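You operate a simulated robot arm through the tools that you are given. There is no shell and no other tool. Be economical: measure what you need, move in short steps, check, and stop when the job is done.

The job below is to be done with a simulated two-armed robot. You get a single attempt, and the scene is never put back.

Task
Put the milk carton and the yoghurt in the fridge and press cool.
Fine: carton in the bottle rack, yoghurt on the middle shelf; door shut; the other carton stays. Set down upright: what you pick out, yoghurt tub.

The check looks at the end state, three seconds after you hand in, the way a careful person would. Anything else that was tipped, shoved, dropped, spilled or broken makes it a failure.

Robot
Two 7-joint arms with three-finger grippers on one trunk, on a base that drives. Base frame: it is fixed to the floor where the robot stands at the start and does not move with it; the origin is under the middle of the robot, x ahead of it, y to its left, z up. Readings come in m, degrees, newtons and seconds.
The left shoulder is at the start at [0.029, 0.154, 1.04], the right one opposite. With the tool pointing down near the work surface each hand reaches from about 0.1 to 0.6 m from the robot's upright axis, wherever it stands, measured 20 degrees to its own side. Places, roughly: alarm button [1, -0.4, 0.7]; bottle rack [1, -0.1, 0.9]; cool button [0.9, -0.3, 0.7]; freeze button [1, -0.3, 0.7]; fridge dial [0.8, 0, 0.7]; fridge door [0.9, -0.2, 1.3]; middle shelf [1.2, 0.1, 1.2]. Payload 2.69 kg a hand.
The tool frame of a hand sits at the grasp point between the pads (the TCP): z along the fingers, y along the line on which they close. The tips reach 0.029 m beyond it. The gripper opens to 0.12 m. The gripper's body begins 0.078 m behind the TCP.
Orientation is that of the tool frame in the base frame, as a unit quaternion [w, x, y, z]. With the fingers straight down and closing along the base's y, the tool's x points along the base's -x, its y along +y and its z along -z.

Tools
- The arms move only by the tool move_arm. It takes "left_increments", "right_increments" or both (then of equal length, played together; a hand with none holds still); each is a list of rows, each a list of 7 numbers: the shift along the tool's x, y, z in m, then the turn, a rotation vector about the tool's x, y, z in degrees, then the gripper command, from -1 (fully open) to 1 (shut), values between in proportion. In form: [[x, y, z, rx, ry, rz, jaw], ...]. A call has 1 to 10 rows; each row is the pose to reach, as a shift and turn from the pose commanded when the call began, along the tool's axes at that moment. A row lasts 0.2 s, in which the tool goes at most 0.05 m and 8.6 degrees; a call with a longer step from one row to the next is refused whole, and so is a gripper value outside its range. Where a pose cannot be reached the arm comes as near as it can. A force on the tool above 90 N (or 10 N above the force at the start of the call, whichever is more), or a blocked arm, ends the call early, and 0.2 s more pass. Each finger halts on what it meets, pressing with about 42 N; the grip force reading is that of the motor and also rises with nothing between the fingers. The clock runs only during rows and for 0.2 s after the last one: add rows that repeat a pose to give the fingers time. The reply holds the time, the measured pose of the TCP, the force on the tool along the base axes, the opening and the grip force, in the units named above and with some noise, with the torque about the TCP (base axes, N m) and any sound that the robot's microphone picked up, and new pictures: "show" is both (left out), scene, wrist or none (wrist: the cameras of the hands that moved).
- Cameras (640 x 400 px; columns grow to the right, rows downward): "scene" is now at [0.1555, 0.0103, 1.2348]; the picture's right is [0.07, -1.00, 0.00], its down [-0.09, -0.01, -1.00] and it looks along [0.99, 0.07, -0.09] (base axes); focal length 214 px, centre (320, 200). "left" rides on the left gripper at [0.063, 0, -0.104] in its tool frame; the picture's right is [-0.01, 1.00, 0.00], its down [-0.83, 0.00, -0.56] and it looks along [-0.56, 0.00, 0.83] (tool axes); focal length 275 px, centre (320, 200). "right" rides on the right gripper at [0.063, 0, -0.104] in its tool frame; the picture's right is [0.00, 1.00, 0.00], its down [-0.83, 0.00, -0.56] and it looks along [-0.56, 0.00, 0.83] (tool axes); focal length 275 px, centre (320, 200). There is no depth. A picture from a camera that has moved, and an enlarged one, comes with that camera's place and axes in the base frame and with its lens. The place of the scene camera against the robot may be out by one fixed shift of up to 0.025 m in any direction.
- slide_trunk(by): slides the trunk up (or, below 0, down) by that many m; the arms and the scene camera ride with it, the base frame stays. It gives what a move gives, with no picture.
- drive_base(legs): drives the robot by 1 to 6 legs, each [ahead, left, turn to the left] in m, m and degrees, along the robot's own axes; the way and the turn of a leg run together, so that a leg with both is an arc; at most 1.5 m and 180 degrees a leg. The arms and the cameras ride along, it lands a little off, and it stops where it bumps. It gives what a move gives, and a new picture of the scene camera.
- head_to(pan, tilt): turns the head with the scene camera to pan (to the left, within 80 degrees either way) and tilt (down, from -29 to 69), counted from straight ahead of the robot. It gives what a move gives, and a new picture of the scene camera.
- inspect(camera, box): a new picture of the part [left, top, right, bottom] of that camera's present view, enlarged. No time passes.
- sign_off(): hands the job in; it is judged then, once.

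Work in short steps. Places have to be worked out from the pictures, the camera data and where the tool is seen: move nearer, look again, correct. Check each grasp and each placing, and mend what went wrong. You have 120 turns and 260 pictures in all, those below and enlarged ones among them. Open the grippers and draw the arms clear of the work before you hand the job in, unless the task says otherwise; then end with one line.

The tools are called after "Request:" as a command line: name --argument value ..., lists and objects as JSON in quotes. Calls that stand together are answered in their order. move_arm: Moves the arms, as the interface text tells. Its arguments: {"type":"object","properties":{"left_increments":{"type":"array","items":{"type":"array","items":{"type":"number"}}},"right_increments":{"type":"array","items":{"type":"array","items":{"type":"number"}}},"show":{"type":"string","enum":["both","scene","wrist","none"]}},"required":[]} The other tools are called the same way: slide_trunk (by) slides the trunk up or down; drive_base (legs) drives the base; head_to (pan, tilt) turns the head that bears the scene camera; inspect (camera, box) takes an enlarged picture of a part of a camera's view; sign_off () hands the job in.

At the start:

```text
clock: 0.0
left_tool_pos: [0.3121, 0.1436, 1.166]
left_tool_rot: [0.001, -0.001, 1.0, 0.0]
left_wrist_force: [-0.2, 1.2, -0.3]
left_moment: [-0.02, 0.02, 0.0]
left_opening: 0.12
left_gripper_force: 0.1
right_tool_pos: [0.2701, -0.0772, 1.204]
right_tool_rot: [0.001, -0.001, 1.0, 0.0]
right_wrist_force: [0.3, 0.3, -0.1]
right_moment: [-0.03, -0.02, 0.02]
right_opening: 0.12
right_gripper_force: 0.1
trunk travel left (down, up): [-0.403, 0.035]
robot x, y, heading: [-0.0012, 0.0023, -0.0]
head pan, tilt: [4.2, 5.2]
```

scene: 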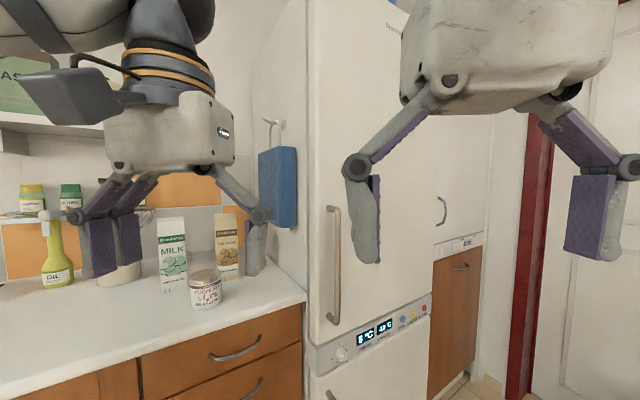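
right: 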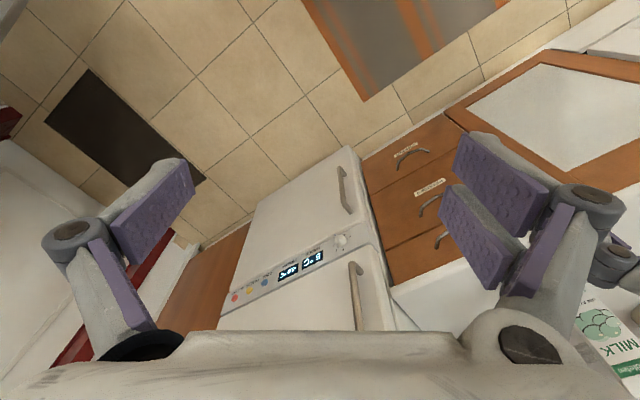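
left: 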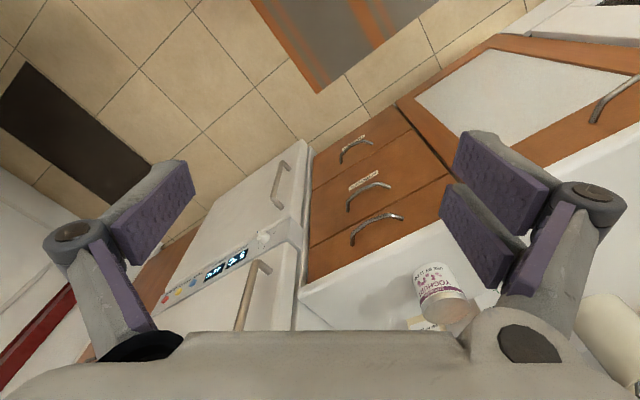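

I see two cartons and a tub on the counter, with the fridge to the right. I'll enlarge both areas to read the labels and the panel.

Request:
inspect --camera "scene" --box '[130, 190, 290, 320]'

Request:
inspect --camera "scene" --box '[300, 190, 480, 390]'

```text
3.08 times, centred on (210, 255) of scene
camera zoom: at [0.1555, 0.0103, 1.2348], right [0.07, -1.0, 0.0], down [-0.09, -0.01, -1.0], along [0.99, 0.07, -0.09], focal length 660 px, centre (658, 31)
```

zoom: 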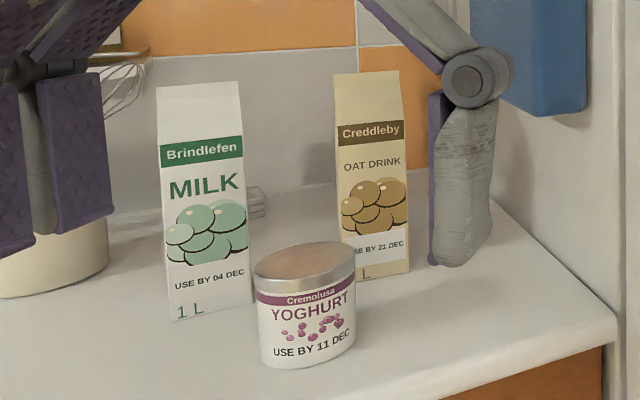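

```text
2.00 times, centred on (390, 290) of scene
camera zoom: at [0.1555, 0.0103, 1.2348], right [0.07, -1.0, 0.0], down [-0.09, -0.01, -1.0], along [0.99, 0.07, -0.09], focal length 429 px, centre (180, 20)
```

zoom: 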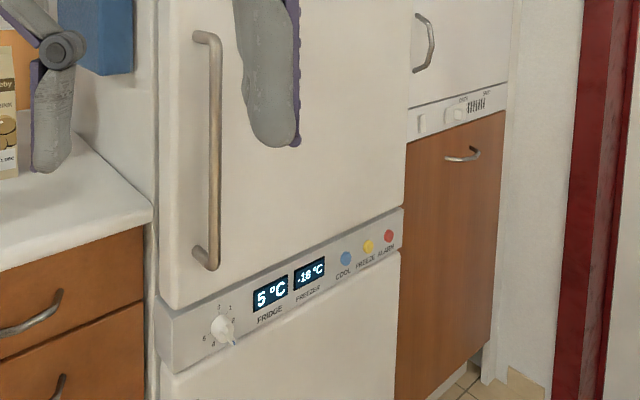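

The fridge front runs along roughly (0.58, -0.81), so to face it squarely I need a heading of about 35°. The handle is on the left and the hinge on the right. I'll turn and shift a little to the right.

Request:
drive_base --legs '[[0, 0, 35.5], [0, -0.2, 0]]'

Request:
head_to --pan 0 --tilt 20

```text
clock: 3.9
left_tool_pos: [0.2929, 0.1266, 1.167]
left_tool_rot: [0.001, -0.301, 0.954, -0.001]
left_wrist_force: [0.7, 0.6, -0.5]
left_moment: [-0.01, 0.0, 0.03]
left_opening: 0.1198
left_gripper_force: 0.0
right_tool_pos: [0.384, -0.0779, 1.202]
right_tool_rot: [0.0, -0.3, 0.954, 0.001]
right_wrist_force: [-0.5, 0.3, 0.0]
right_moment: [0.05, 0.02, -0.01]
right_opening: 0.1199
right_gripper_force: 0.1
trunk travel left (down, up): [-0.403, 0.035]
robot x, y, heading: [0.1215, -0.1679, 35.1]
head pan, tilt: [4.2, 5.2]
camera scene: at [0.2456, -0.0829, 1.2348], right [0.63, -0.78, 0.0], down [-0.07, -0.06, -1.0], along [0.77, 0.63, -0.09], focal length 214 px, centre (320, 200)
```

scene: 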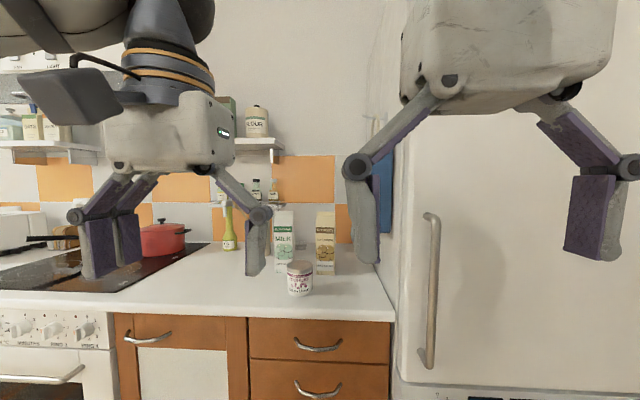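

```text
clock: 4.7
left_tool_pos: [0.2924, 0.1278, 1.1666]
left_tool_rot: [0.001, -0.3, 0.954, 0.0]
left_wrist_force: [0.8, 0.6, -0.3]
left_moment: [0.02, 0.01, -0.03]
left_opening: 0.12
left_gripper_force: 0.1
right_tool_pos: [0.3836, -0.0771, 1.2019]
right_tool_rot: [0.0, -0.301, 0.954, 0.0]
right_wrist_force: [0.1, 0.1, 0.1]
right_moment: [0.04, -0.01, -0.01]
right_opening: 0.1199
right_gripper_force: 0.1
trunk travel left (down, up): [-0.403, 0.035]
robot x, y, heading: [0.1186, -0.17, 35.1]
head pan, tilt: [0.0, 20.0]
camera scene: at [0.2504, -0.0873, 1.2108], right [0.57, -0.82, 0.0], down [-0.28, -0.2, -0.94], along [0.77, 0.54, -0.34], focal length 214 px, centre (320, 200)
```

scene: 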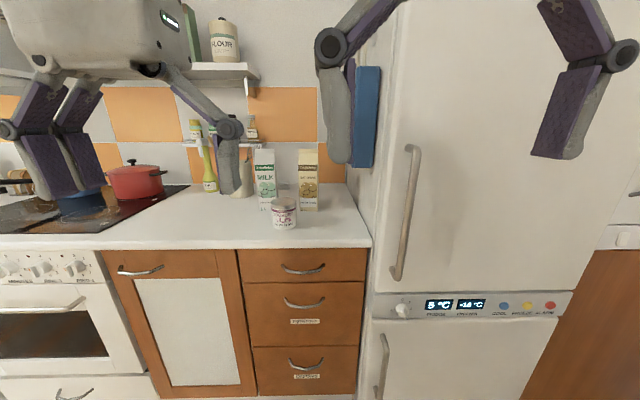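

The view is now square on to the fridge. I place the handle bar about 0.61 m forward and 0.41 m right along these axes, z 0.83–1.16. I'll pitch the right hand to point forward and bring it in front of the handle.

Request:
move_arm --right_increments '[[-0.018, -0.013, 0.02, 0, -8.5, 0, -1], [-0.036, -0.026, 0.04, 0, -17, 0, -1], [-0.054, -0.039, 0.06, 0, -25.5, 0, -1], [-0.072, -0.052, 0.08, 0, -34, 0, -1], [-0.09, -0.065, 0.1, 0, -42.5, 0, -1], [-0.1, -0.078, 0.12, 0, -51, 0, -1], [-0.12, -0.091, 0.14, 0, -59.5, 0, -1], [-0.13, -0.104, 0.16, 0, -68, 0, -1], [-0.14, -0.117, 0.18, 0, -76.5, 0, -1], [-0.15, -0.13, 0.2, 0, -85, 0, -1]]'

```text
clock: 6.8
left_tool_pos: [0.2919, 0.1282, 1.1674]
left_tool_rot: [0.0, -0.301, 0.954, -0.001]
left_wrist_force: [-0.3, -0.3, -0.3]
left_moment: [-0.01, -0.04, -0.01]
left_opening: 0.1201
left_gripper_force: 0.0
right_tool_pos: [0.612, -0.0551, 1.0269]
right_tool_rot: [0.612, -0.231, 0.731, 0.194]
right_wrist_force: [-1.2, 0.3, 0.4]
right_moment: [-0.03, 0.0, -0.01]
right_opening: 0.12
right_gripper_force: 0.1
right hand out of reach, approached as far as the arm can: row 7, 8, 9, 10
trunk travel left (down, up): [-0.403, 0.035]
robot x, y, heading: [0.1185, -0.1686, 35.1]
head pan, tilt: [0.0, 20.0]
camera scene: at [0.2498, -0.0874, 1.2109], right [0.57, -0.82, 0.0], down [-0.28, -0.2, -0.94], along [0.77, 0.54, -0.34], focal length 214 px, centre (320, 200)
camera right: at [0.5198, -0.1201, 0.9831], right [-0.57, 0.82, 0.0], down [-0.33, -0.23, 0.92], along [0.75, 0.53, 0.4], focal length 275 px, centre (320, 200)
```

scene: 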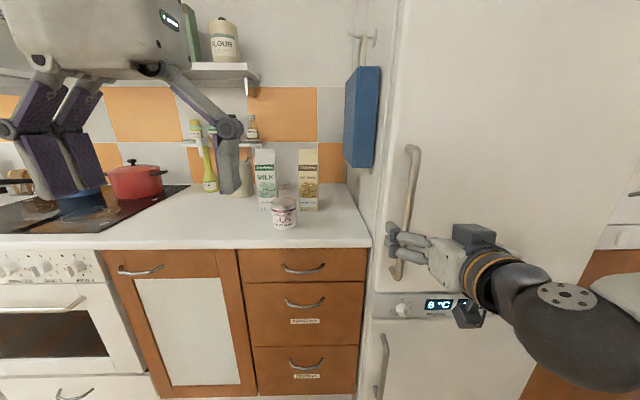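
right: 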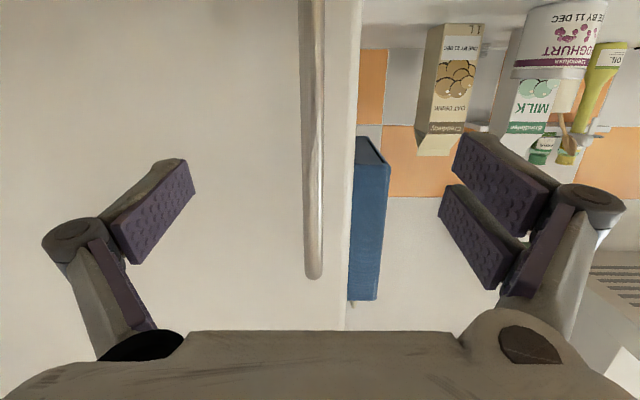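

The handle sits centred between the open fingers, roughly 0.1–0.14 m ahead of the TCP. The arm is at its limit, so I'll drive forward 0.09 m.

Request:
drive_base --legs '[[0.09, 0, 0]]'

Request:
inspect --camera "right" --box '[0, 0, 640, 400]'

```text
clock: 8.0
left_tool_pos: [0.3671, 0.18, 1.1668]
left_tool_rot: [0.0, -0.301, 0.954, -0.001]
left_wrist_force: [-0.2, 0.3, -0.3]
left_moment: [-0.03, 0.04, 0.0]
left_opening: 0.1197
left_gripper_force: 0.1
right_tool_pos: [0.6875, -0.003, 1.0274]
right_tool_rot: [0.613, -0.231, 0.731, 0.193]
right_wrist_force: [0.5, -0.1, 0.5]
right_moment: [0.0, 0.01, 0.05]
right_opening: 0.12
right_gripper_force: 0.1
trunk travel left (down, up): [-0.403, 0.035]
robot x, y, heading: [0.1904, -0.1165, 34.9]
head pan, tilt: [0.0, 20.0]
camera scene: at [0.3259, -0.0347, 1.2106], right [0.57, -0.82, 0.0], down [-0.28, -0.2, -0.94], along [0.77, 0.54, -0.34], focal length 214 px, centre (320, 200)
```

scene: 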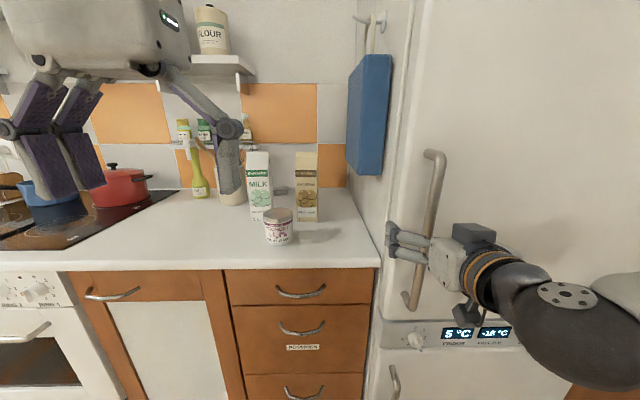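

```text
1.00 times, centred on (320, 200) of right (not enlarged: the box is as wide or as high as the picture)
camera zoom: at [0.5955, -0.0675, 0.9833], right [-0.57, 0.82, 0.0], down [-0.33, -0.23, 0.92], along [0.75, 0.53, 0.4], focal length 275 px, centre (320, 200)
```

zoom: 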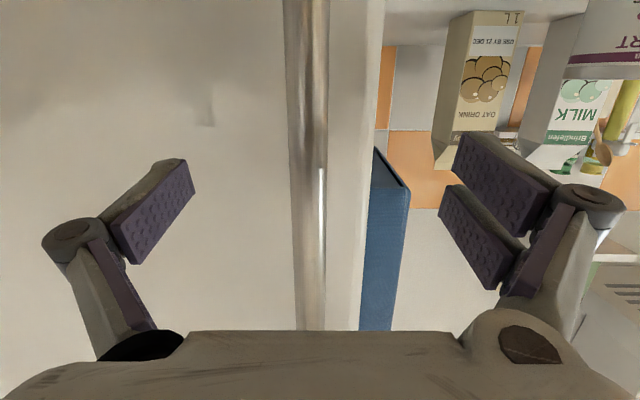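

The handle bar is still just ahead of the finger tips or level with them. I'll edge forward another 0.035 m and look.

Request:
drive_base --legs '[[0.035, 0, 0]]'

Request:
inspect --camera "scene" --box '[340, 130, 520, 330]'

```text
clock: 8.8
left_tool_pos: [0.3968, 0.2002, 1.1668]
left_tool_rot: [0.001, -0.301, 0.954, 0.0]
left_wrist_force: [0.9, 0.1, 0.2]
left_moment: [-0.03, 0.05, -0.02]
left_opening: 0.12
left_gripper_force: 0.0
right_tool_pos: [0.7166, 0.0173, 1.0274]
right_tool_rot: [0.612, -0.23, 0.732, 0.192]
right_wrist_force: [0.3, 0.1, -0.9]
right_moment: [0.01, -0.06, 0.01]
right_opening: 0.1199
right_gripper_force: 0.1
trunk travel left (down, up): [-0.403, 0.035]
robot x, y, heading: [0.2178, -0.0979, 34.9]
head pan, tilt: [0.0, 20.0]
camera scene: at [0.3543, -0.015, 1.2106], right [0.57, -0.82, 0.0], down [-0.28, -0.2, -0.94], along [0.77, 0.54, -0.34], focal length 214 px, centre (320, 200)
```

scene: 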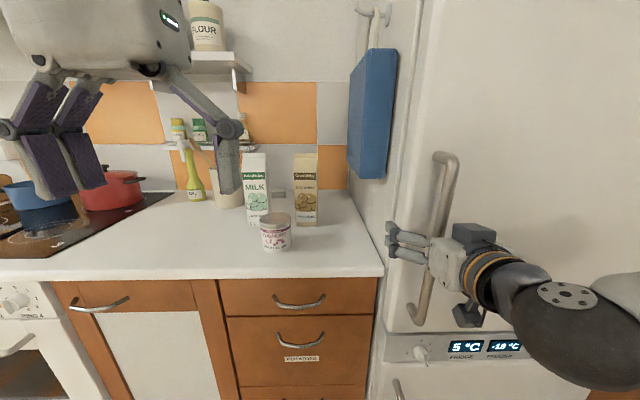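

```text
2.00 times, centred on (430, 230) of scene
camera zoom: at [0.3543, -0.015, 1.2106], right [0.57, -0.82, 0.0], down [-0.28, -0.2, -0.94], along [0.77, 0.54, -0.34], focal length 429 px, centre (100, 140)
```

zoom: 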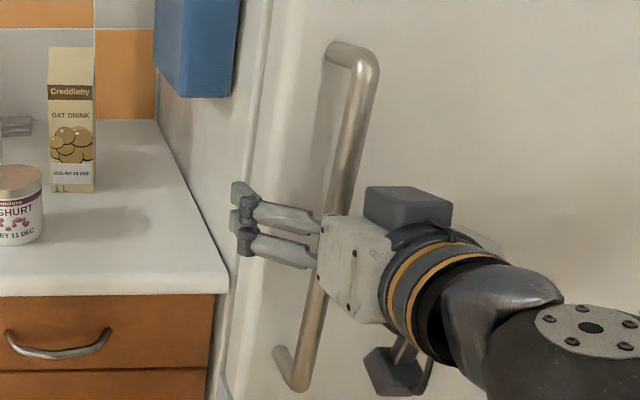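

I'll close the right gripper and read the opening to see whether it caught the bar.

Request:
move_arm --right_increments '[[0, 0, 0, 0, 0, 0, 0], [0, 0, 0, 0, 0, 0, 1], [0, 0, 0, 0, 0, 0, 1], [0, 0, 0, 0, 0, 0, 1]]' --show "wrist"

```text
clock: 9.8
left_tool_pos: [0.3891, 0.2002, 1.1673]
left_tool_rot: [0.003, -0.3, 0.954, -0.001]
left_wrist_force: [0.2, 0.6, 1.0]
left_moment: [-0.01, 0.02, 0.0]
left_opening: 0.1201
left_gripper_force: 0.1
right_tool_pos: [0.7048, 0.0208, 1.029]
right_tool_rot: [0.611, -0.238, 0.729, 0.195]
right_wrist_force: [-54.0, 8.4, -7.6]
right_moment: [-0.78, -0.73, -0.7]
right_opening: 0.0521
right_gripper_force: 44.9
trunk travel left (down, up): [-0.403, 0.035]
robot x, y, heading: [0.219, -0.0921, 35.1]
head pan, tilt: [0.0, 20.0]
camera right: at [0.6143, -0.0465, 0.9848], right [-0.59, 0.81, -0.01], down [-0.33, -0.23, 0.92], along [0.74, 0.54, 0.4], focal length 275 px, centre (320, 200)
```

right: 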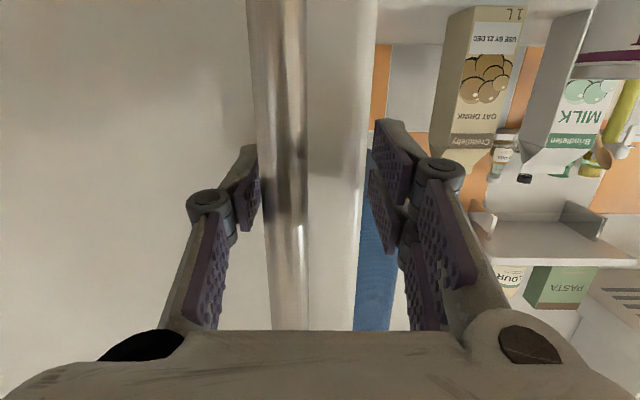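

The fingers stopped at 0.052 with a sideways force, so the outer finger is probably on the door's edge because I'm too deep. I'll open, back off 0.03 m and close again.

Request:
move_arm --right_increments '[[0, 0, 0, 0, 0, 0, -1], [0, 0, 0, 0, 0, 0, -1], [0, 0, -0.015, 0, 0, 0, -1], [0, 0, -0.03, 0, 0, 0, -1], [0, 0, -0.03, 0, 0, 0, -1]]' --show "wrist"

```text
clock: 11.0
left_tool_pos: [0.3959, 0.2001, 1.1661]
left_tool_rot: [0.001, -0.3, 0.954, 0.0]
left_wrist_force: [1.2, 0.4, -0.7]
left_moment: [-0.02, 0.04, 0.0]
left_opening: 0.1202
left_gripper_force: 0.0
right_tool_pos: [0.7107, 0.0202, 1.0378]
right_tool_rot: [0.612, -0.23, 0.731, 0.193]
right_wrist_force: [0.1, -0.4, -0.1]
right_moment: [-0.02, -0.03, 0.0]
right_opening: 0.12
right_gripper_force: 0.1
right hand out of reach, approached as far as the arm can: row 3, 4, 5
trunk travel left (down, up): [-0.403, 0.035]
robot x, y, heading: [0.2207, -0.0951, 34.8]
head pan, tilt: [0.0, 20.0]
camera right: at [0.6179, -0.0448, 0.9934], right [-0.57, 0.82, 0.0], down [-0.33, -0.23, 0.92], along [0.75, 0.53, 0.4], focal length 275 px, centre (320, 200)
```

right: 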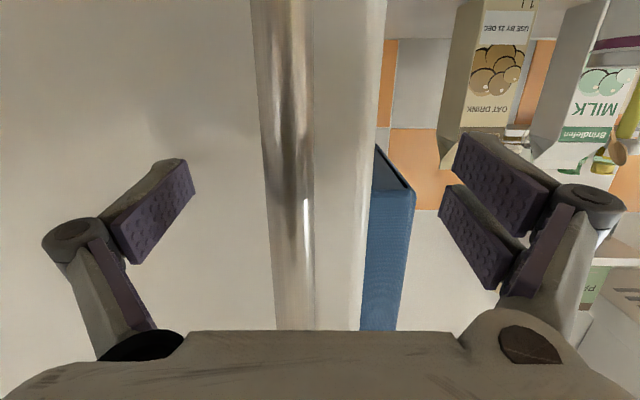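

The arm command is saturated, so I'll shift with the base instead: 0.03 m back and 0.013 m right, to centre on the bar.

Request:
drive_base --legs '[[-0.03, -0.013, 0]]'

Request:
move_arm --right_increments '[[0, 0, 0, 0, 0, 0, 0], [0, 0, 0, 0, 0, 0, 1], [0, 0, 0, 0, 0, 0, 1], [0, 0, 0, 0, 0, 0, 1]]' --show "wrist"

```text
clock: 11.9
left_tool_pos: [0.3772, 0.1701, 1.1675]
left_tool_rot: [0.0, -0.301, 0.954, 0.001]
left_wrist_force: [-0.2, -0.5, 0.6]
left_moment: [0.09, -0.04, -0.03]
left_opening: 0.12
left_gripper_force: 0.1
right_tool_pos: [0.6931, -0.0071, 1.0369]
right_tool_rot: [0.612, -0.23, 0.731, 0.193]
right_wrist_force: [-0.2, -0.5, 0.7]
right_moment: [0.01, 0.0, 0.03]
right_opening: 0.12
right_gripper_force: 0.1
trunk travel left (down, up): [-0.403, 0.035]
robot x, y, heading: [0.2064, -0.123, 34.7]
head pan, tilt: [0.0, 20.0]
camera scene: at [0.3361, -0.0438, 1.2109], right [0.57, -0.82, 0.0], down [-0.28, -0.2, -0.94], along [0.77, 0.54, -0.34], focal length 214 px, centre (320, 200)
```

scene: 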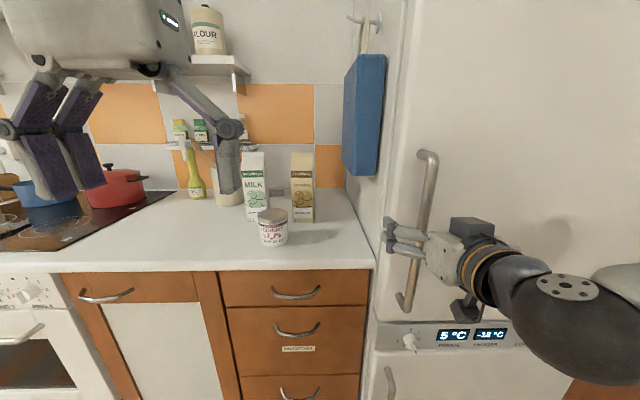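

```text
clock: 12.9
left_tool_pos: [0.3775, 0.1739, 1.1661]
left_tool_rot: [0.001, -0.302, 0.953, 0.0]
left_wrist_force: [0.9, -0.4, 1.0]
left_moment: [0.0, 0.0, 0.0]
left_opening: 0.1201
left_gripper_force: 0.0
right_tool_pos: [0.692, -0.0053, 1.0366]
right_tool_rot: [0.612, -0.231, 0.731, 0.194]
right_wrist_force: [-5.3, 4.3, -1.1]
right_moment: [0.35, 0.2, 0.18]
right_opening: 0.017
right_gripper_force: 42.2
trunk travel left (down, up): [-0.403, 0.035]
robot x, y, heading: [0.2031, -0.1242, 34.9]
head pan, tilt: [0.0, 20.0]
camera right: at [0.6002, -0.0711, 0.9935], right [-0.58, 0.82, 0.0], down [-0.33, -0.23, 0.92], along [0.75, 0.53, 0.4], focal length 275 px, centre (320, 200)
```

right: 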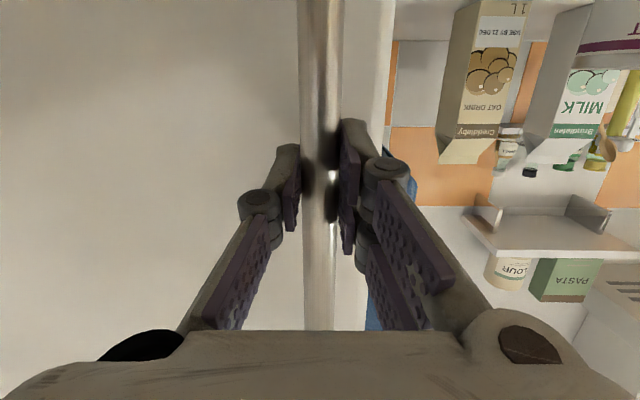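

The bar is gripped (opening 0.017). I'll swing the robot as a rigid body around the hinge, which is about 0.5 m ahead and 0.72 m right of the base. First 16°, then check.

Request:
drive_base --legs '[[-0.1, -0.07, 8], [-0.1, -0.07, 8]]'

```text
clock: 15.0
left_tool_pos: [0.2401, -0.034, 1.1674]
left_tool_rot: [-0.001, -0.435, 0.9, 0.003]
left_wrist_force: [0.0, -0.8, 0.0]
left_moment: [0.03, -0.03, 0.03]
left_opening: 0.1204
left_gripper_force: 0.0
right_tool_pos: [0.6001, -0.1168, 1.0365]
right_tool_rot: [0.583, -0.32, 0.694, 0.275]
right_wrist_force: [61.8, -39.4, 5.3]
right_moment: [-0.2, -0.63, -0.57]
right_opening: 0.0171
right_gripper_force: 42.5
trunk travel left (down, up): [-0.403, 0.035]
robot x, y, heading: [0.1536, -0.3621, 51.7]
head pan, tilt: [0.0, 20.0]
camera scene: at [0.2646, -0.2574, 1.2106], right [0.78, -0.62, -0.01], down [-0.22, -0.26, -0.94], along [0.58, 0.74, -0.34], focal length 214 px, centre (320, 200)
```

scene: 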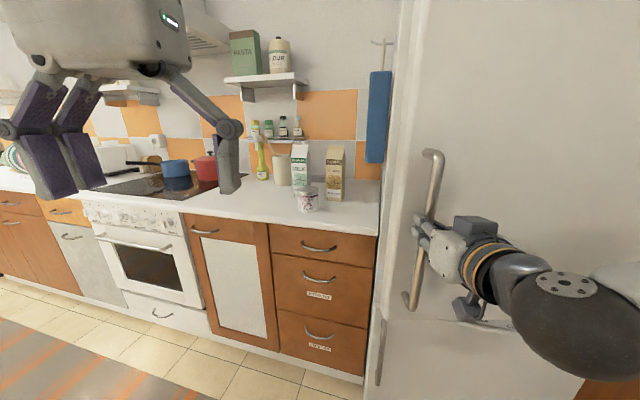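

The handle swung about 15° with the door, and a sideways pull of about 68 N built up. I'll ease right a little and carry on around.

Request:
drive_base --legs '[[0, -0.02, 0], [-0.105, -0.08, 8], [-0.105, -0.08, 8]]'

```text
clock: 17.5
left_tool_pos: [0.1886, -0.2565, 1.1671]
left_tool_rot: [0.002, -0.54, 0.842, 0.0]
left_wrist_force: [-0.3, 0.1, 0.7]
left_moment: [0.05, 0.01, -0.01]
left_opening: 0.1201
left_gripper_force: 0.1
right_tool_pos: [0.5415, -0.2492, 1.0373]
right_tool_rot: [0.534, -0.424, 0.639, 0.355]
right_wrist_force: [-15.0, 3.3, -2.1]
right_moment: [-0.45, 0.63, 0.42]
right_opening: 0.0168
right_gripper_force: 43.2
trunk travel left (down, up): [-0.403, 0.035]
robot x, y, heading: [0.1883, -0.5957, 65.2]
head pan, tilt: [0.0, 20.0]
stopped in leg 3: the force on the tool passed its limit at 91 N (the readings are from after the stop); the commanded pose is now the measured one
camera scene: at [0.2664, -0.473, 1.2111], right [0.91, -0.42, 0.0], down [-0.14, -0.31, -0.94], along [0.39, 0.85, -0.34], focal length 214 px, centre (320, 200)
```

scene: 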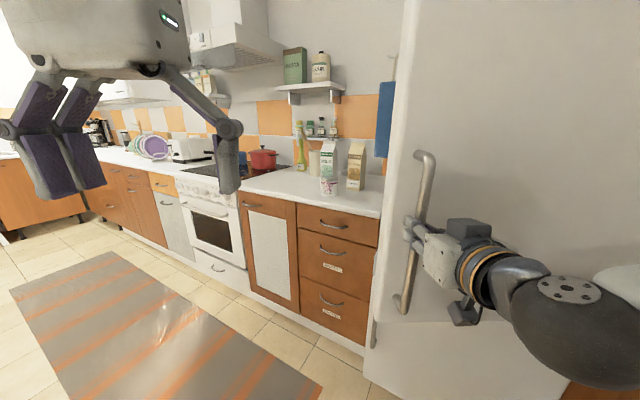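

Three handle positions fit a hinge at (1.055, -0.398) with radius 0.535, and the door is open about 31°. I'll continue with legs refined for that centre.

Request:
drive_base --legs '[[-0.073, -0.057, 6], [-0.073, -0.057, 6], [-0.073, -0.057, 6]]'

```text
clock: 20.1
left_tool_pos: [0.1937, -0.5181, 1.1632]
left_tool_rot: [-0.003, -0.666, 0.745, -0.003]
left_wrist_force: [0.2, 0.0, -0.6]
left_moment: [0.0, -0.02, 0.04]
left_opening: 0.12
left_gripper_force: 0.1
right_tool_pos: [0.5221, -0.4036, 1.0369]
right_tool_rot: [0.467, -0.524, 0.558, 0.444]
right_wrist_force: [-72.3, 1.7, 32.2]
right_moment: [-0.26, 0.21, 0.65]
right_opening: 0.0172
right_gripper_force: 42.8
trunk travel left (down, up): [-0.403, 0.035]
robot x, y, heading: [0.2961, -0.859, 83.4]
head pan, tilt: [0.0, 20.0]
camera scene: at [0.3374, -0.7057, 1.2092], right [0.99, -0.11, 0.0], down [-0.04, -0.35, -0.94], along [0.11, 0.93, -0.35], focal length 214 px, centre (320, 200)
```

scene: 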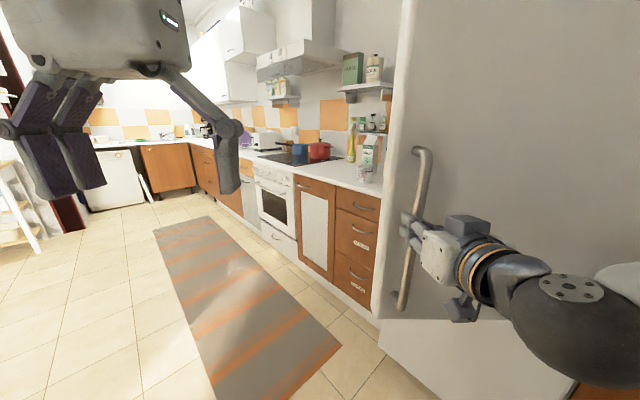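

The door is open about 48°. I'll continue with another 18° and a small correction to the left.

Request:
drive_base --legs '[[0, 0.012, 0], [-0.073, -0.057, 6], [-0.073, -0.057, 6], [-0.073, -0.057, 6]]'

```text
clock: 20.8
left_tool_pos: [0.1937, -0.5213, 1.1654]
left_tool_rot: [-0.002, -0.667, 0.745, -0.001]
left_wrist_force: [-0.9, 0.7, 0.6]
left_moment: [0.0, -0.01, 0.0]
left_opening: 0.12
left_gripper_force: 0.0
right_tool_pos: [0.5211, -0.4043, 1.0374]
right_tool_rot: [0.466, -0.525, 0.557, 0.444]
right_wrist_force: [0.9, 0.6, -11.3]
right_moment: [0.41, -0.23, 0.12]
right_opening: 0.0169
right_gripper_force: 42.5
trunk travel left (down, up): [-0.403, 0.035]
robot x, y, heading: [0.2976, -0.8498, 83.5]
head pan, tilt: [0.0, 20.0]
stopped in leg 1: the robot was blocked; the commanded pose is now the measured one
camera scene: at [0.3385, -0.7086, 1.2098], right [0.99, -0.11, 0.0], down [-0.04, -0.34, -0.94], along [0.1, 0.93, -0.35], focal length 214 px, centre (320, 200)
```

scene: 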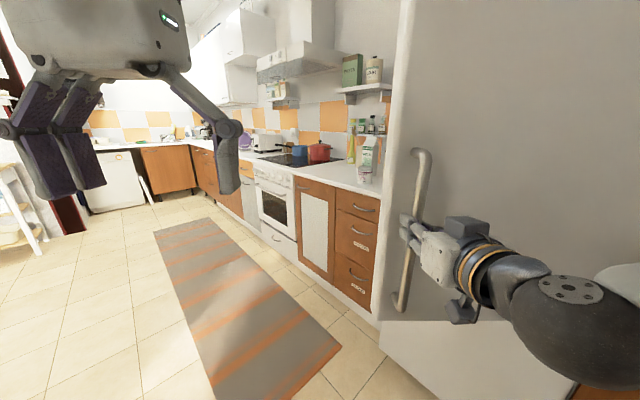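

That stop looks like arm strain, which has now reset. I'll try continuing the swing.

Request:
drive_base --legs '[[-0.073, -0.057, 6], [-0.073, -0.057, 6], [-0.073, -0.057, 6]]'

```text
clock: 23.4
left_tool_pos: [0.2738, -0.7864, 1.1655]
left_tool_rot: [0.001, 0.774, -0.633, 0.0]
left_wrist_force: [0.8, 0.0, 0.5]
left_moment: [-0.01, 0.01, 0.0]
left_opening: 0.1199
left_gripper_force: 0.0
right_tool_pos: [0.5496, -0.5748, 1.0392]
right_tool_rot: [-0.393, 0.605, -0.469, -0.51]
right_wrist_force: [5.3, 1.6, -32.7]
right_moment: [-0.22, 0.0, 0.07]
right_opening: 0.0172
right_gripper_force: 42.6
trunk travel left (down, up): [-0.403, 0.035]
robot x, y, heading: [0.4752, -1.0652, 101.4]
head pan, tilt: [0.0, 20.0]
camera scene: at [0.4708, -0.9278, 1.2104], right [0.98, 0.2, 0.0], down [0.07, -0.34, -0.94], along [-0.19, 0.92, -0.34], focal length 214 px, centre (320, 200)
```

scene: 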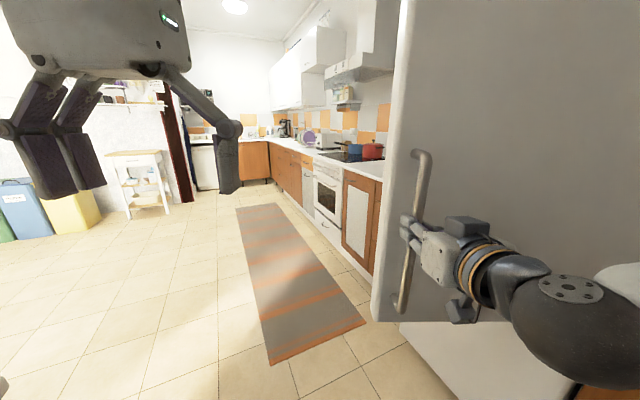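

The door is open about 67°. Before swinging further I'll check the free space to my right.

Request:
head_to --pan -75 --tilt 40

```text
clock: 24.8
left_tool_pos: [0.2746, -0.787, 1.1668]
left_tool_rot: [0.0, 0.775, -0.632, 0.0]
left_wrist_force: [-0.8, 0.4, 0.8]
left_moment: [0.04, -0.02, 0.02]
left_opening: 0.1199
left_gripper_force: 0.1
right_tool_pos: [0.5499, -0.575, 1.0383]
right_tool_rot: [-0.394, 0.604, -0.468, -0.51]
right_wrist_force: [8.8, 0.7, -12.5]
right_moment: [-0.38, -0.11, -0.14]
right_opening: 0.0168
right_gripper_force: 42.1
trunk travel left (down, up): [-0.403, 0.035]
robot x, y, heading: [0.4756, -1.068, 101.3]
head pan, tilt: [-75.0, 40.0]
camera scene: at [0.5652, -0.9821, 1.1791], right [0.45, -0.9, 0.0], down [-0.58, -0.29, -0.77], along [0.69, 0.34, -0.64], focal length 214 px, centre (320, 200)
```

scene: 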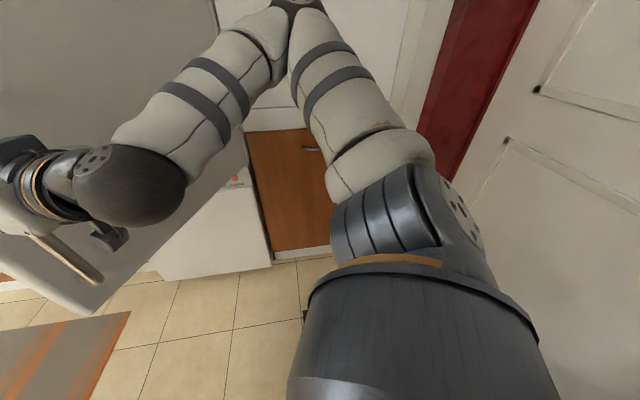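

The wall and the red frame are close on that side, so I'll stop opening here at about 67°. I'll release the handle and draw back.

Request:
move_arm --right_increments '[[0, 0, 0, 0, 0, 0, -1], [0, 0, 0, 0, 0, 0, -1], [0, 0, -0.04, 0, 0, 0, -1], [0, 0, -0.08, 0, 0, 0, -1], [0, 0, -0.12, 0, 0, 0, -1], [0, 0, -0.16, 0, 0, 0, -1]]' --show "wrist"

Request:
head_to --pan 0 --tilt 30

```text
clock: 26.2
left_tool_pos: [0.272, -0.7921, 1.169]
left_tool_rot: [-0.003, 0.774, -0.633, -0.002]
left_wrist_force: [0.2, -1.7, 0.6]
left_moment: [0.13, -0.02, -0.02]
left_opening: 0.1197
left_gripper_force: 0.2
right_tool_pos: [0.5204, -0.6665, 1.1641]
right_tool_rot: [-0.395, 0.605, -0.465, -0.512]
right_wrist_force: [-0.7, -2.1, 0.2]
right_moment: [-0.01, -0.02, -0.08]
right_opening: 0.1201
right_gripper_force: 0.0
right hand out of reach, approached as far as the arm can: row 3, 4, 5, 6
trunk travel left (down, up): [-0.403, 0.035]
robot x, y, heading: [0.4783, -1.0624, 101.4]
head pan, tilt: [-75.0, 40.0]
camera right: at [0.5502, -0.7763, 1.1196], right [-0.97, -0.25, -0.01], down [0.1, -0.4, 0.91], along [-0.23, 0.88, 0.41], focal length 275 px, centre (320, 200)
```

right: 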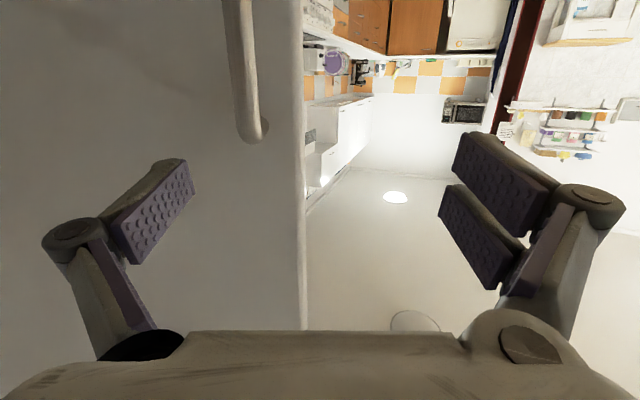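

```text
clock: 27.7
left_tool_pos: [0.2736, -0.788, 1.1673]
left_tool_rot: [0.0, 0.774, -0.633, 0.001]
left_wrist_force: [0.2, -0.5, 0.0]
left_moment: [0.02, 0.03, -0.01]
left_opening: 0.12
left_gripper_force: 0.1
right_tool_pos: [0.5212, -0.6618, 1.1618]
right_tool_rot: [-0.393, 0.605, -0.468, -0.51]
right_wrist_force: [0.4, -0.1, 1.1]
right_moment: [0.01, 0.01, 0.01]
right_opening: 0.1202
right_gripper_force: 0.0
trunk travel left (down, up): [-0.403, 0.035]
robot x, y, heading: [0.4746, -1.068, 101.5]
head pan, tilt: [0.0, 30.0]
camera scene: at [0.4701, -0.9325, 1.1947], right [0.98, 0.2, 0.0], down [0.1, -0.49, -0.87], along [-0.17, 0.85, -0.5], focal length 214 px, centre (320, 200)
```

scene: 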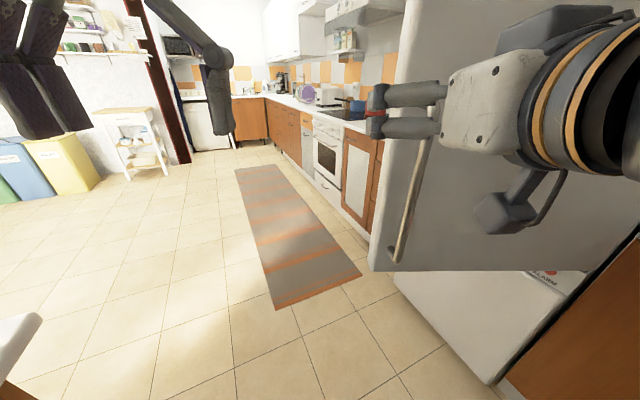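

There is a piece of furniture at the lower left. I'll look left before driving that way.

Request:
head_to --pan 75 --tilt 35

```text
clock: 29.2
left_tool_pos: [0.2731, -0.7893, 1.1668]
left_tool_rot: [0.0, 0.775, -0.633, -0.001]
left_wrist_force: [-0.6, 0.6, 0.9]
left_moment: [0.02, -0.06, 0.01]
left_opening: 0.1201
left_gripper_force: 0.0
right_tool_pos: [0.5224, -0.6623, 1.1617]
right_tool_rot: [-0.394, 0.605, -0.468, -0.51]
right_wrist_force: [0.4, 0.5, 0.6]
right_moment: [-0.01, -0.02, 0.01]
right_opening: 0.1198
right_gripper_force: 0.1
trunk travel left (down, up): [-0.403, 0.035]
robot x, y, heading: [0.475, -1.0649, 101.5]
head pan, tilt: [75.0, 35.0]
camera scene: at [0.4, -1.0156, 1.1869], right [0.06, 1.0, 0.0], down [0.57, -0.04, -0.82], along [-0.82, 0.05, -0.57], focal length 214 px, centre (320, 200)
```

scene: 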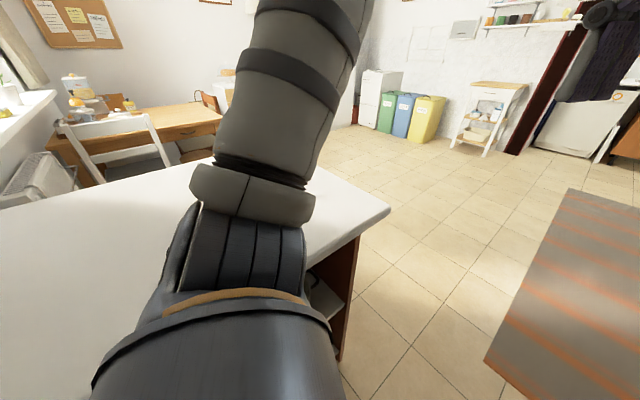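

An island counter lies behind and left, so the corridor past the door tip is narrow. I'll nudge the door partway closed from outside to widen it: first close the gripper and raise the hand above the handle, then push by driving ahead.

Request:
move_arm --right_increments '[[-0.03, 0, 0, 0, 0, 0, 1], [-0.06, 0, 0, 0, 0, 0, 1], [-0.08, 0, 0, 0, 0, 0, 1], [-0.08, 0, 0, 0, 0, 0, 1]]' --show "none"

Request:
head_to --pan 0 --tilt 30

```text
clock: 30.2
left_tool_pos: [0.2728, -0.7886, 1.1668]
left_tool_rot: [0.001, 0.774, -0.633, 0.0]
left_wrist_force: [-0.5, -0.9, 0.7]
left_moment: [-0.02, -0.03, 0.01]
left_opening: 0.12
left_gripper_force: 0.1
right_tool_pos: [0.5215, -0.6538, 1.2425]
right_tool_rot: [-0.393, 0.605, -0.467, -0.51]
right_wrist_force: [0.1, -0.8, 0.0]
right_moment: [0.02, -0.02, -0.02]
right_opening: 0.0
right_gripper_force: 28.7
trunk travel left (down, up): [-0.403, 0.035]
robot x, y, heading: [0.4766, -1.0676, 101.3]
head pan, tilt: [75.0, 35.0]
```

```text
clock: 31.6
left_tool_pos: [0.2734, -0.7882, 1.167]
left_tool_rot: [0.0, 0.775, -0.633, 0.001]
left_wrist_force: [-0.7, -0.4, -0.2]
left_moment: [0.0, 0.02, 0.01]
left_opening: 0.12
left_gripper_force: 0.1
right_tool_pos: [0.5212, -0.6531, 1.241]
right_tool_rot: [-0.394, 0.605, -0.468, -0.51]
right_wrist_force: [-0.2, -0.2, -0.5]
right_moment: [-0.03, 0.01, 0.0]
right_opening: 0.0002
right_gripper_force: 28.5
trunk travel left (down, up): [-0.403, 0.035]
robot x, y, heading: [0.4758, -1.0667, 101.4]
head pan, tilt: [0.0, 30.0]
camera scene: at [0.4699, -0.9325, 1.1947], right [0.98, 0.2, 0.0], down [0.1, -0.49, -0.87], along [-0.17, 0.85, -0.5], focal length 214 px, centre (320, 200)
```

scene: 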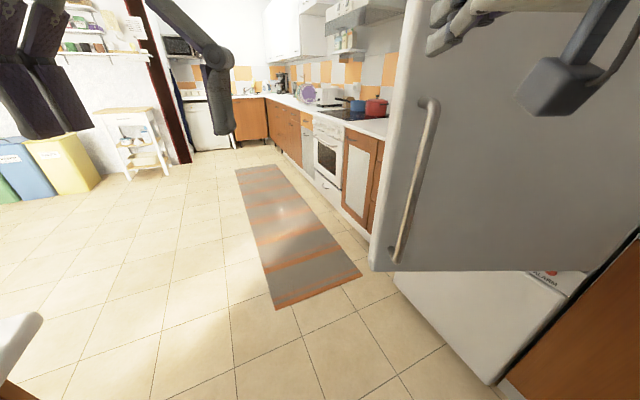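

I'll push the door in by driving ahead 0.3 m.

Request:
drive_base --legs '[[0.3, 0, 0]]'

```text
clock: 33.7
left_tool_pos: [0.2115, -0.4865, 1.1655]
left_tool_rot: [0.0, 0.774, -0.633, 0.001]
left_wrist_force: [0.0, -0.4, -0.3]
left_moment: [-0.05, -0.05, 0.01]
left_opening: 0.1199
left_gripper_force: 0.1
right_tool_pos: [0.4607, -0.3513, 1.2412]
right_tool_rot: [-0.394, 0.604, -0.467, -0.511]
right_wrist_force: [0.6, -0.4, -0.4]
right_moment: [-0.02, 0.04, -0.01]
right_opening: 0.0001
right_gripper_force: 28.0
trunk travel left (down, up): [-0.403, 0.035]
robot x, y, heading: [0.4145, -0.7688, 101.5]
head pan, tilt: [0.0, 30.0]
camera scene: at [0.4091, -0.6307, 1.1946], right [0.98, 0.2, 0.0], down [0.1, -0.49, -0.87], along [-0.17, 0.85, -0.5], focal length 214 px, centre (320, 200)
```

scene: 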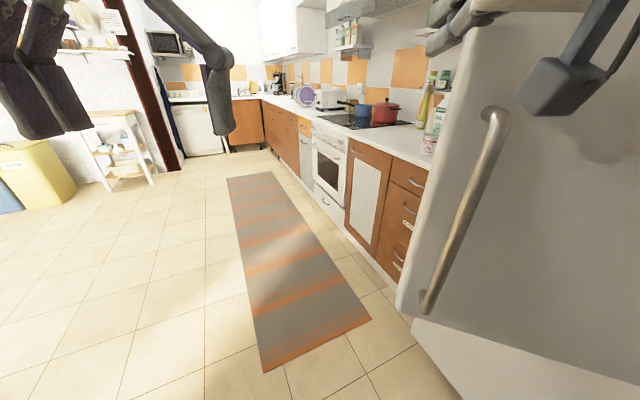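

The door has swung to about 40°, which leaves room to pass. I'll turn to run parallel with the fridge front, drive past the door tip, then face the fridge.

Request:
drive_base --legs '[[0, 0, 23.5], [0.8, 0, 0], [0, 0, -90]]'

```text
clock: 42.9
left_tool_pos: [0.1174, 0.1891, 1.1672]
left_tool_rot: [0.0, -0.332, 0.943, 0.0]
left_wrist_force: [0.2, 0.2, -0.7]
left_moment: [-0.02, -0.02, -0.01]
left_opening: 0.1202
left_gripper_force: 0.0
right_tool_pos: [0.3522, 0.0294, 1.2411]
right_tool_rot: [0.602, -0.272, 0.715, 0.23]
right_wrist_force: [0.0, 0.5, -0.4]
right_moment: [0.0, -0.01, 0.04]
right_opening: 0.0001
right_gripper_force: 28.3
trunk travel left (down, up): [-0.403, 0.035]
robot x, y, heading: [-0.0337, -0.1158, 38.7]
head pan, tilt: [0.0, 30.0]
camera scene: at [0.0886, -0.0309, 1.1947], right [0.62, -0.78, 0.0], down [-0.39, -0.31, -0.87], along [0.68, 0.54, -0.5], focal length 214 px, centre (320, 200)
```

scene: 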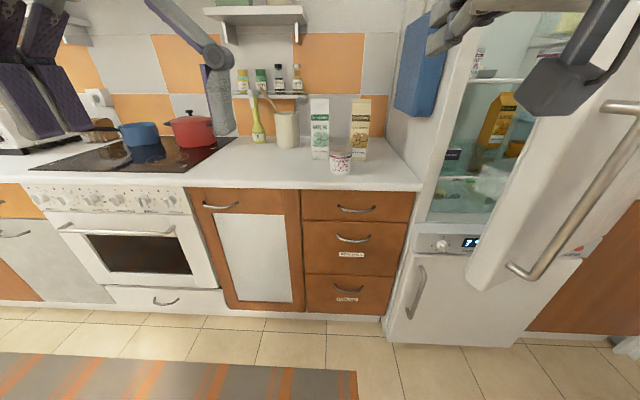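

The fridge interior is visible and the door is about 40° open, with my right hand left of its edge. I'll shift right a bit, then reach inside the door and sweep it to the right with the hand.

Request:
drive_base --legs '[[0, -0.12, -3.6]]'

Request:
move_arm --right_increments '[[0, -0.02, 0.03, 0, 0, 0, 1], [0, -0.03, 0.07, 0, 0, 0, 1], [0, -0.04, 0.11, 0, 0, 0, 1], [0, -0.05, 0.13, 0, 0, 0, 1]]'

```text
clock: 44.5
left_tool_pos: [0.2106, 0.0818, 1.1671]
left_tool_rot: [0.001, -0.304, 0.953, 0.0]
left_wrist_force: [-0.7, 0.1, -0.1]
left_moment: [0.04, 0.04, 0.01]
left_opening: 0.12
left_gripper_force: 0.1
right_tool_pos: [0.4334, -0.0912, 1.2413]
right_tool_rot: [0.609, -0.251, 0.722, 0.213]
right_wrist_force: [0.0, 0.3, 0.0]
right_moment: [0.02, -0.01, -0.01]
right_opening: 0.0002
right_gripper_force: 29.0
trunk travel left (down, up): [-0.403, 0.035]
robot x, y, heading: [0.0384, -0.2117, 35.2]
head pan, tilt: [0.0, 30.0]
camera scene: at [0.1671, -0.1356, 1.1947], right [0.58, -0.82, 0.0], down [-0.41, -0.29, -0.87], along [0.71, 0.5, -0.5], focal length 214 px, centre (320, 200)
```

scene: 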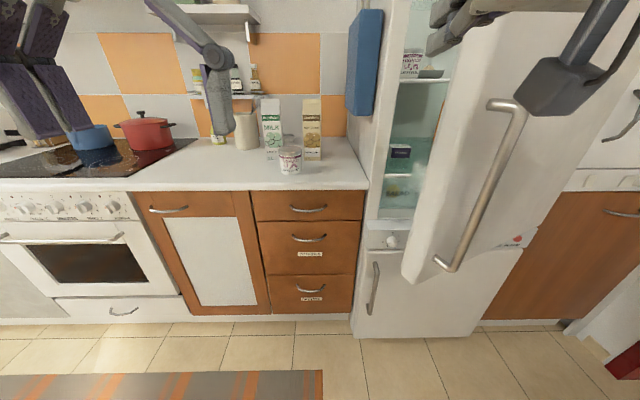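

```text
clock: 45.5
left_tool_pos: [0.2103, 0.0817, 1.1662]
left_tool_rot: [0.0, -0.303, 0.953, -0.001]
left_wrist_force: [0.1, 0.2, 0.1]
left_moment: [0.04, 0.01, 0.03]
left_opening: 0.1201
left_gripper_force: 0.1
right_tool_pos: [0.566, -0.049, 1.2185]
right_tool_rot: [0.609, -0.251, 0.721, 0.213]
right_wrist_force: [-0.8, -0.3, -0.8]
right_moment: [0.0, 0.0, 0.0]
right_opening: 0.0002
right_gripper_force: 28.6
trunk travel left (down, up): [-0.403, 0.035]
robot x, y, heading: [0.0387, -0.2156, 35.5]
head pan, tilt: [0.0, 30.0]
camera scene: at [0.167, -0.1353, 1.1947], right [0.58, -0.82, 0.0], down [-0.41, -0.29, -0.87], along [0.71, 0.5, -0.5], focal length 214 px, centre (320, 200)
camera right: at [0.4783, -0.1206, 1.1745], right [-0.62, 0.78, 0.0], down [-0.32, -0.25, 0.91], along [0.71, 0.57, 0.41], focal length 275 px, centre (320, 200)
```

scene: 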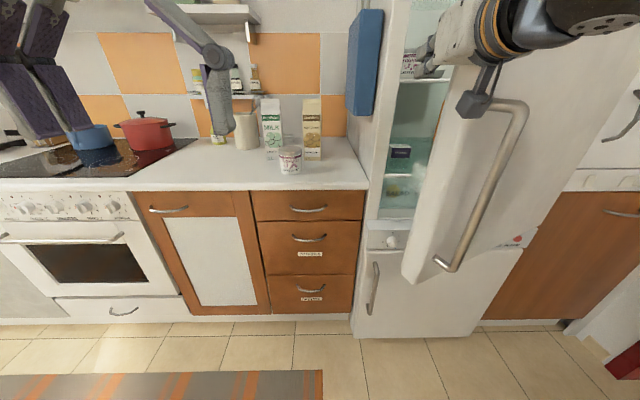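
right: 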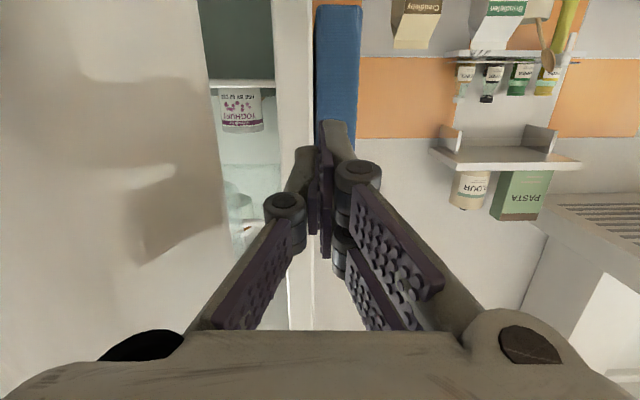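

The door has drifted to about 20° open, with the edge near f 0.42, r 0.42. I'll slip the fingers further into the gap and then start sweeping right.

Request:
move_arm --right_increments '[[0, 0, 0.04, 0, 0, 0, 1], [0, 0, 0.075, 0, 0, 0, 1], [0, -0.04, 0.075, 0, 0, 0, 1], [0, -0.08, 0.065, 0, 0, 0, 1], [0, -0.12, 0.05, 0, 0, 0, 1]]'

```text
clock: 46.2
left_tool_pos: [0.2042, 0.0842, 1.1666]
left_tool_rot: [0.002, -0.305, 0.952, 0.0]
left_wrist_force: [0.8, -1.4, 0.7]
left_moment: [0.1, 0.11, 0.02]
left_opening: 0.1199
left_gripper_force: 0.1
right_tool_pos: [0.6093, -0.0005, 1.2074]
right_tool_rot: [0.605, -0.286, 0.708, 0.227]
right_wrist_force: [-41.8, 27.7, -0.6]
right_moment: [-1.01, -1.75, -4.29]
right_opening: 0.0
right_gripper_force: 28.6
trunk travel left (down, up): [-0.403, 0.035]
robot x, y, heading: [0.0377, -0.2137, 35.4]
head pan, tilt: [0.0, 30.0]
stopped in row 3 (right hand): the force on the tool passed its limit at 111 N (the readings are from after the stop); the commanded pose is now the measured one
camera scene: at [0.1617, -0.133, 1.1953], right [0.58, -0.81, 0.0], down [-0.4, -0.29, -0.87], along [0.71, 0.5, -0.5], focal length 214 px, centre (320, 200)
camera right: at [0.5276, -0.0789, 1.1629], right [-0.68, 0.73, -0.03], down [-0.32, -0.26, 0.91], along [0.66, 0.63, 0.41], focal length 275 px, centre (320, 200)
```

scene: 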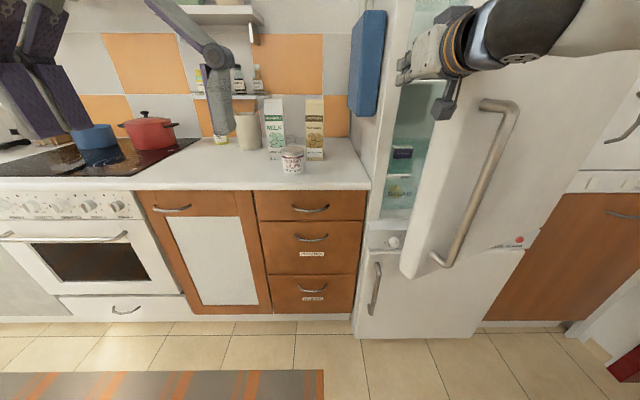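
right: 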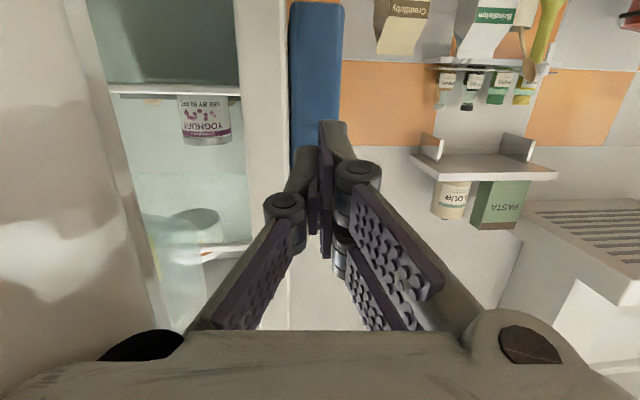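

Pushing sideways at 20° only jams the door along its own plane, so I need to hook behind it and pull. I'll retract the hand, move left and turn right so the hand can slide in parallel behind the door.

Request:
move_arm --right_increments '[[0, 0.02, -0.03, 0, 0, 0, 1], [0, 0.02, -0.07, 0, 0, 0, 1], [0, 0.02, -0.11, 0, 0, 0, 1], [0, 0.02, -0.15, 0, 0, 0, 1]]' --show "none"

Request:
drive_base --legs '[[0, 0.28, 0], [0, 0, -65]]'

```text
clock: 47.2
left_tool_pos: [0.2078, 0.0833, 1.1666]
left_tool_rot: [0.001, -0.305, 0.952, 0.0]
left_wrist_force: [-0.7, 0.6, -0.5]
left_moment: [0.03, -0.04, -0.02]
left_opening: 0.1199
left_gripper_force: 0.2
right_tool_pos: [0.4964, -0.0936, 1.2287]
right_tool_rot: [0.604, -0.273, 0.715, 0.221]
right_wrist_force: [-0.5, 0.5, -0.1]
right_moment: [0.0, 0.03, 0.0]
right_opening: 0.0002
right_gripper_force: 29.0
trunk travel left (down, up): [-0.403, 0.035]
robot x, y, heading: [0.0354, -0.2131, 35.4]
head pan, tilt: [0.0, 30.0]
```

```text
clock: 52.7
left_tool_pos: [0.2222, -0.0144, 1.1668]
left_tool_rot: [-0.001, 0.245, 0.969, 0.0]
left_wrist_force: [0.2, 0.4, 0.0]
left_moment: [0.01, 0.03, 0.03]
left_opening: 0.1201
left_gripper_force: 0.0
right_tool_pos: [0.1909, -0.3515, 1.2285]
right_tool_rot: [0.63, 0.145, 0.751, -0.131]
right_wrist_force: [0.5, 0.0, -0.3]
right_moment: [0.02, -0.01, 0.02]
right_opening: 0.0
right_gripper_force: 28.1
trunk travel left (down, up): [-0.403, 0.035]
robot x, y, heading: [-0.1198, 0.0085, -28.4]
head pan, tilt: [0.0, 30.0]
camera scene: at [0.0162, -0.0515, 1.1947], right [-0.48, -0.88, 0.0], down [-0.44, 0.24, -0.87], along [0.76, -0.41, -0.5], focal length 214 px, centre (320, 200)
```

scene: 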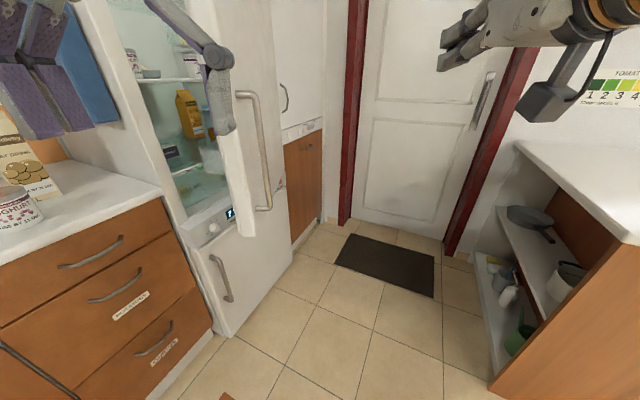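

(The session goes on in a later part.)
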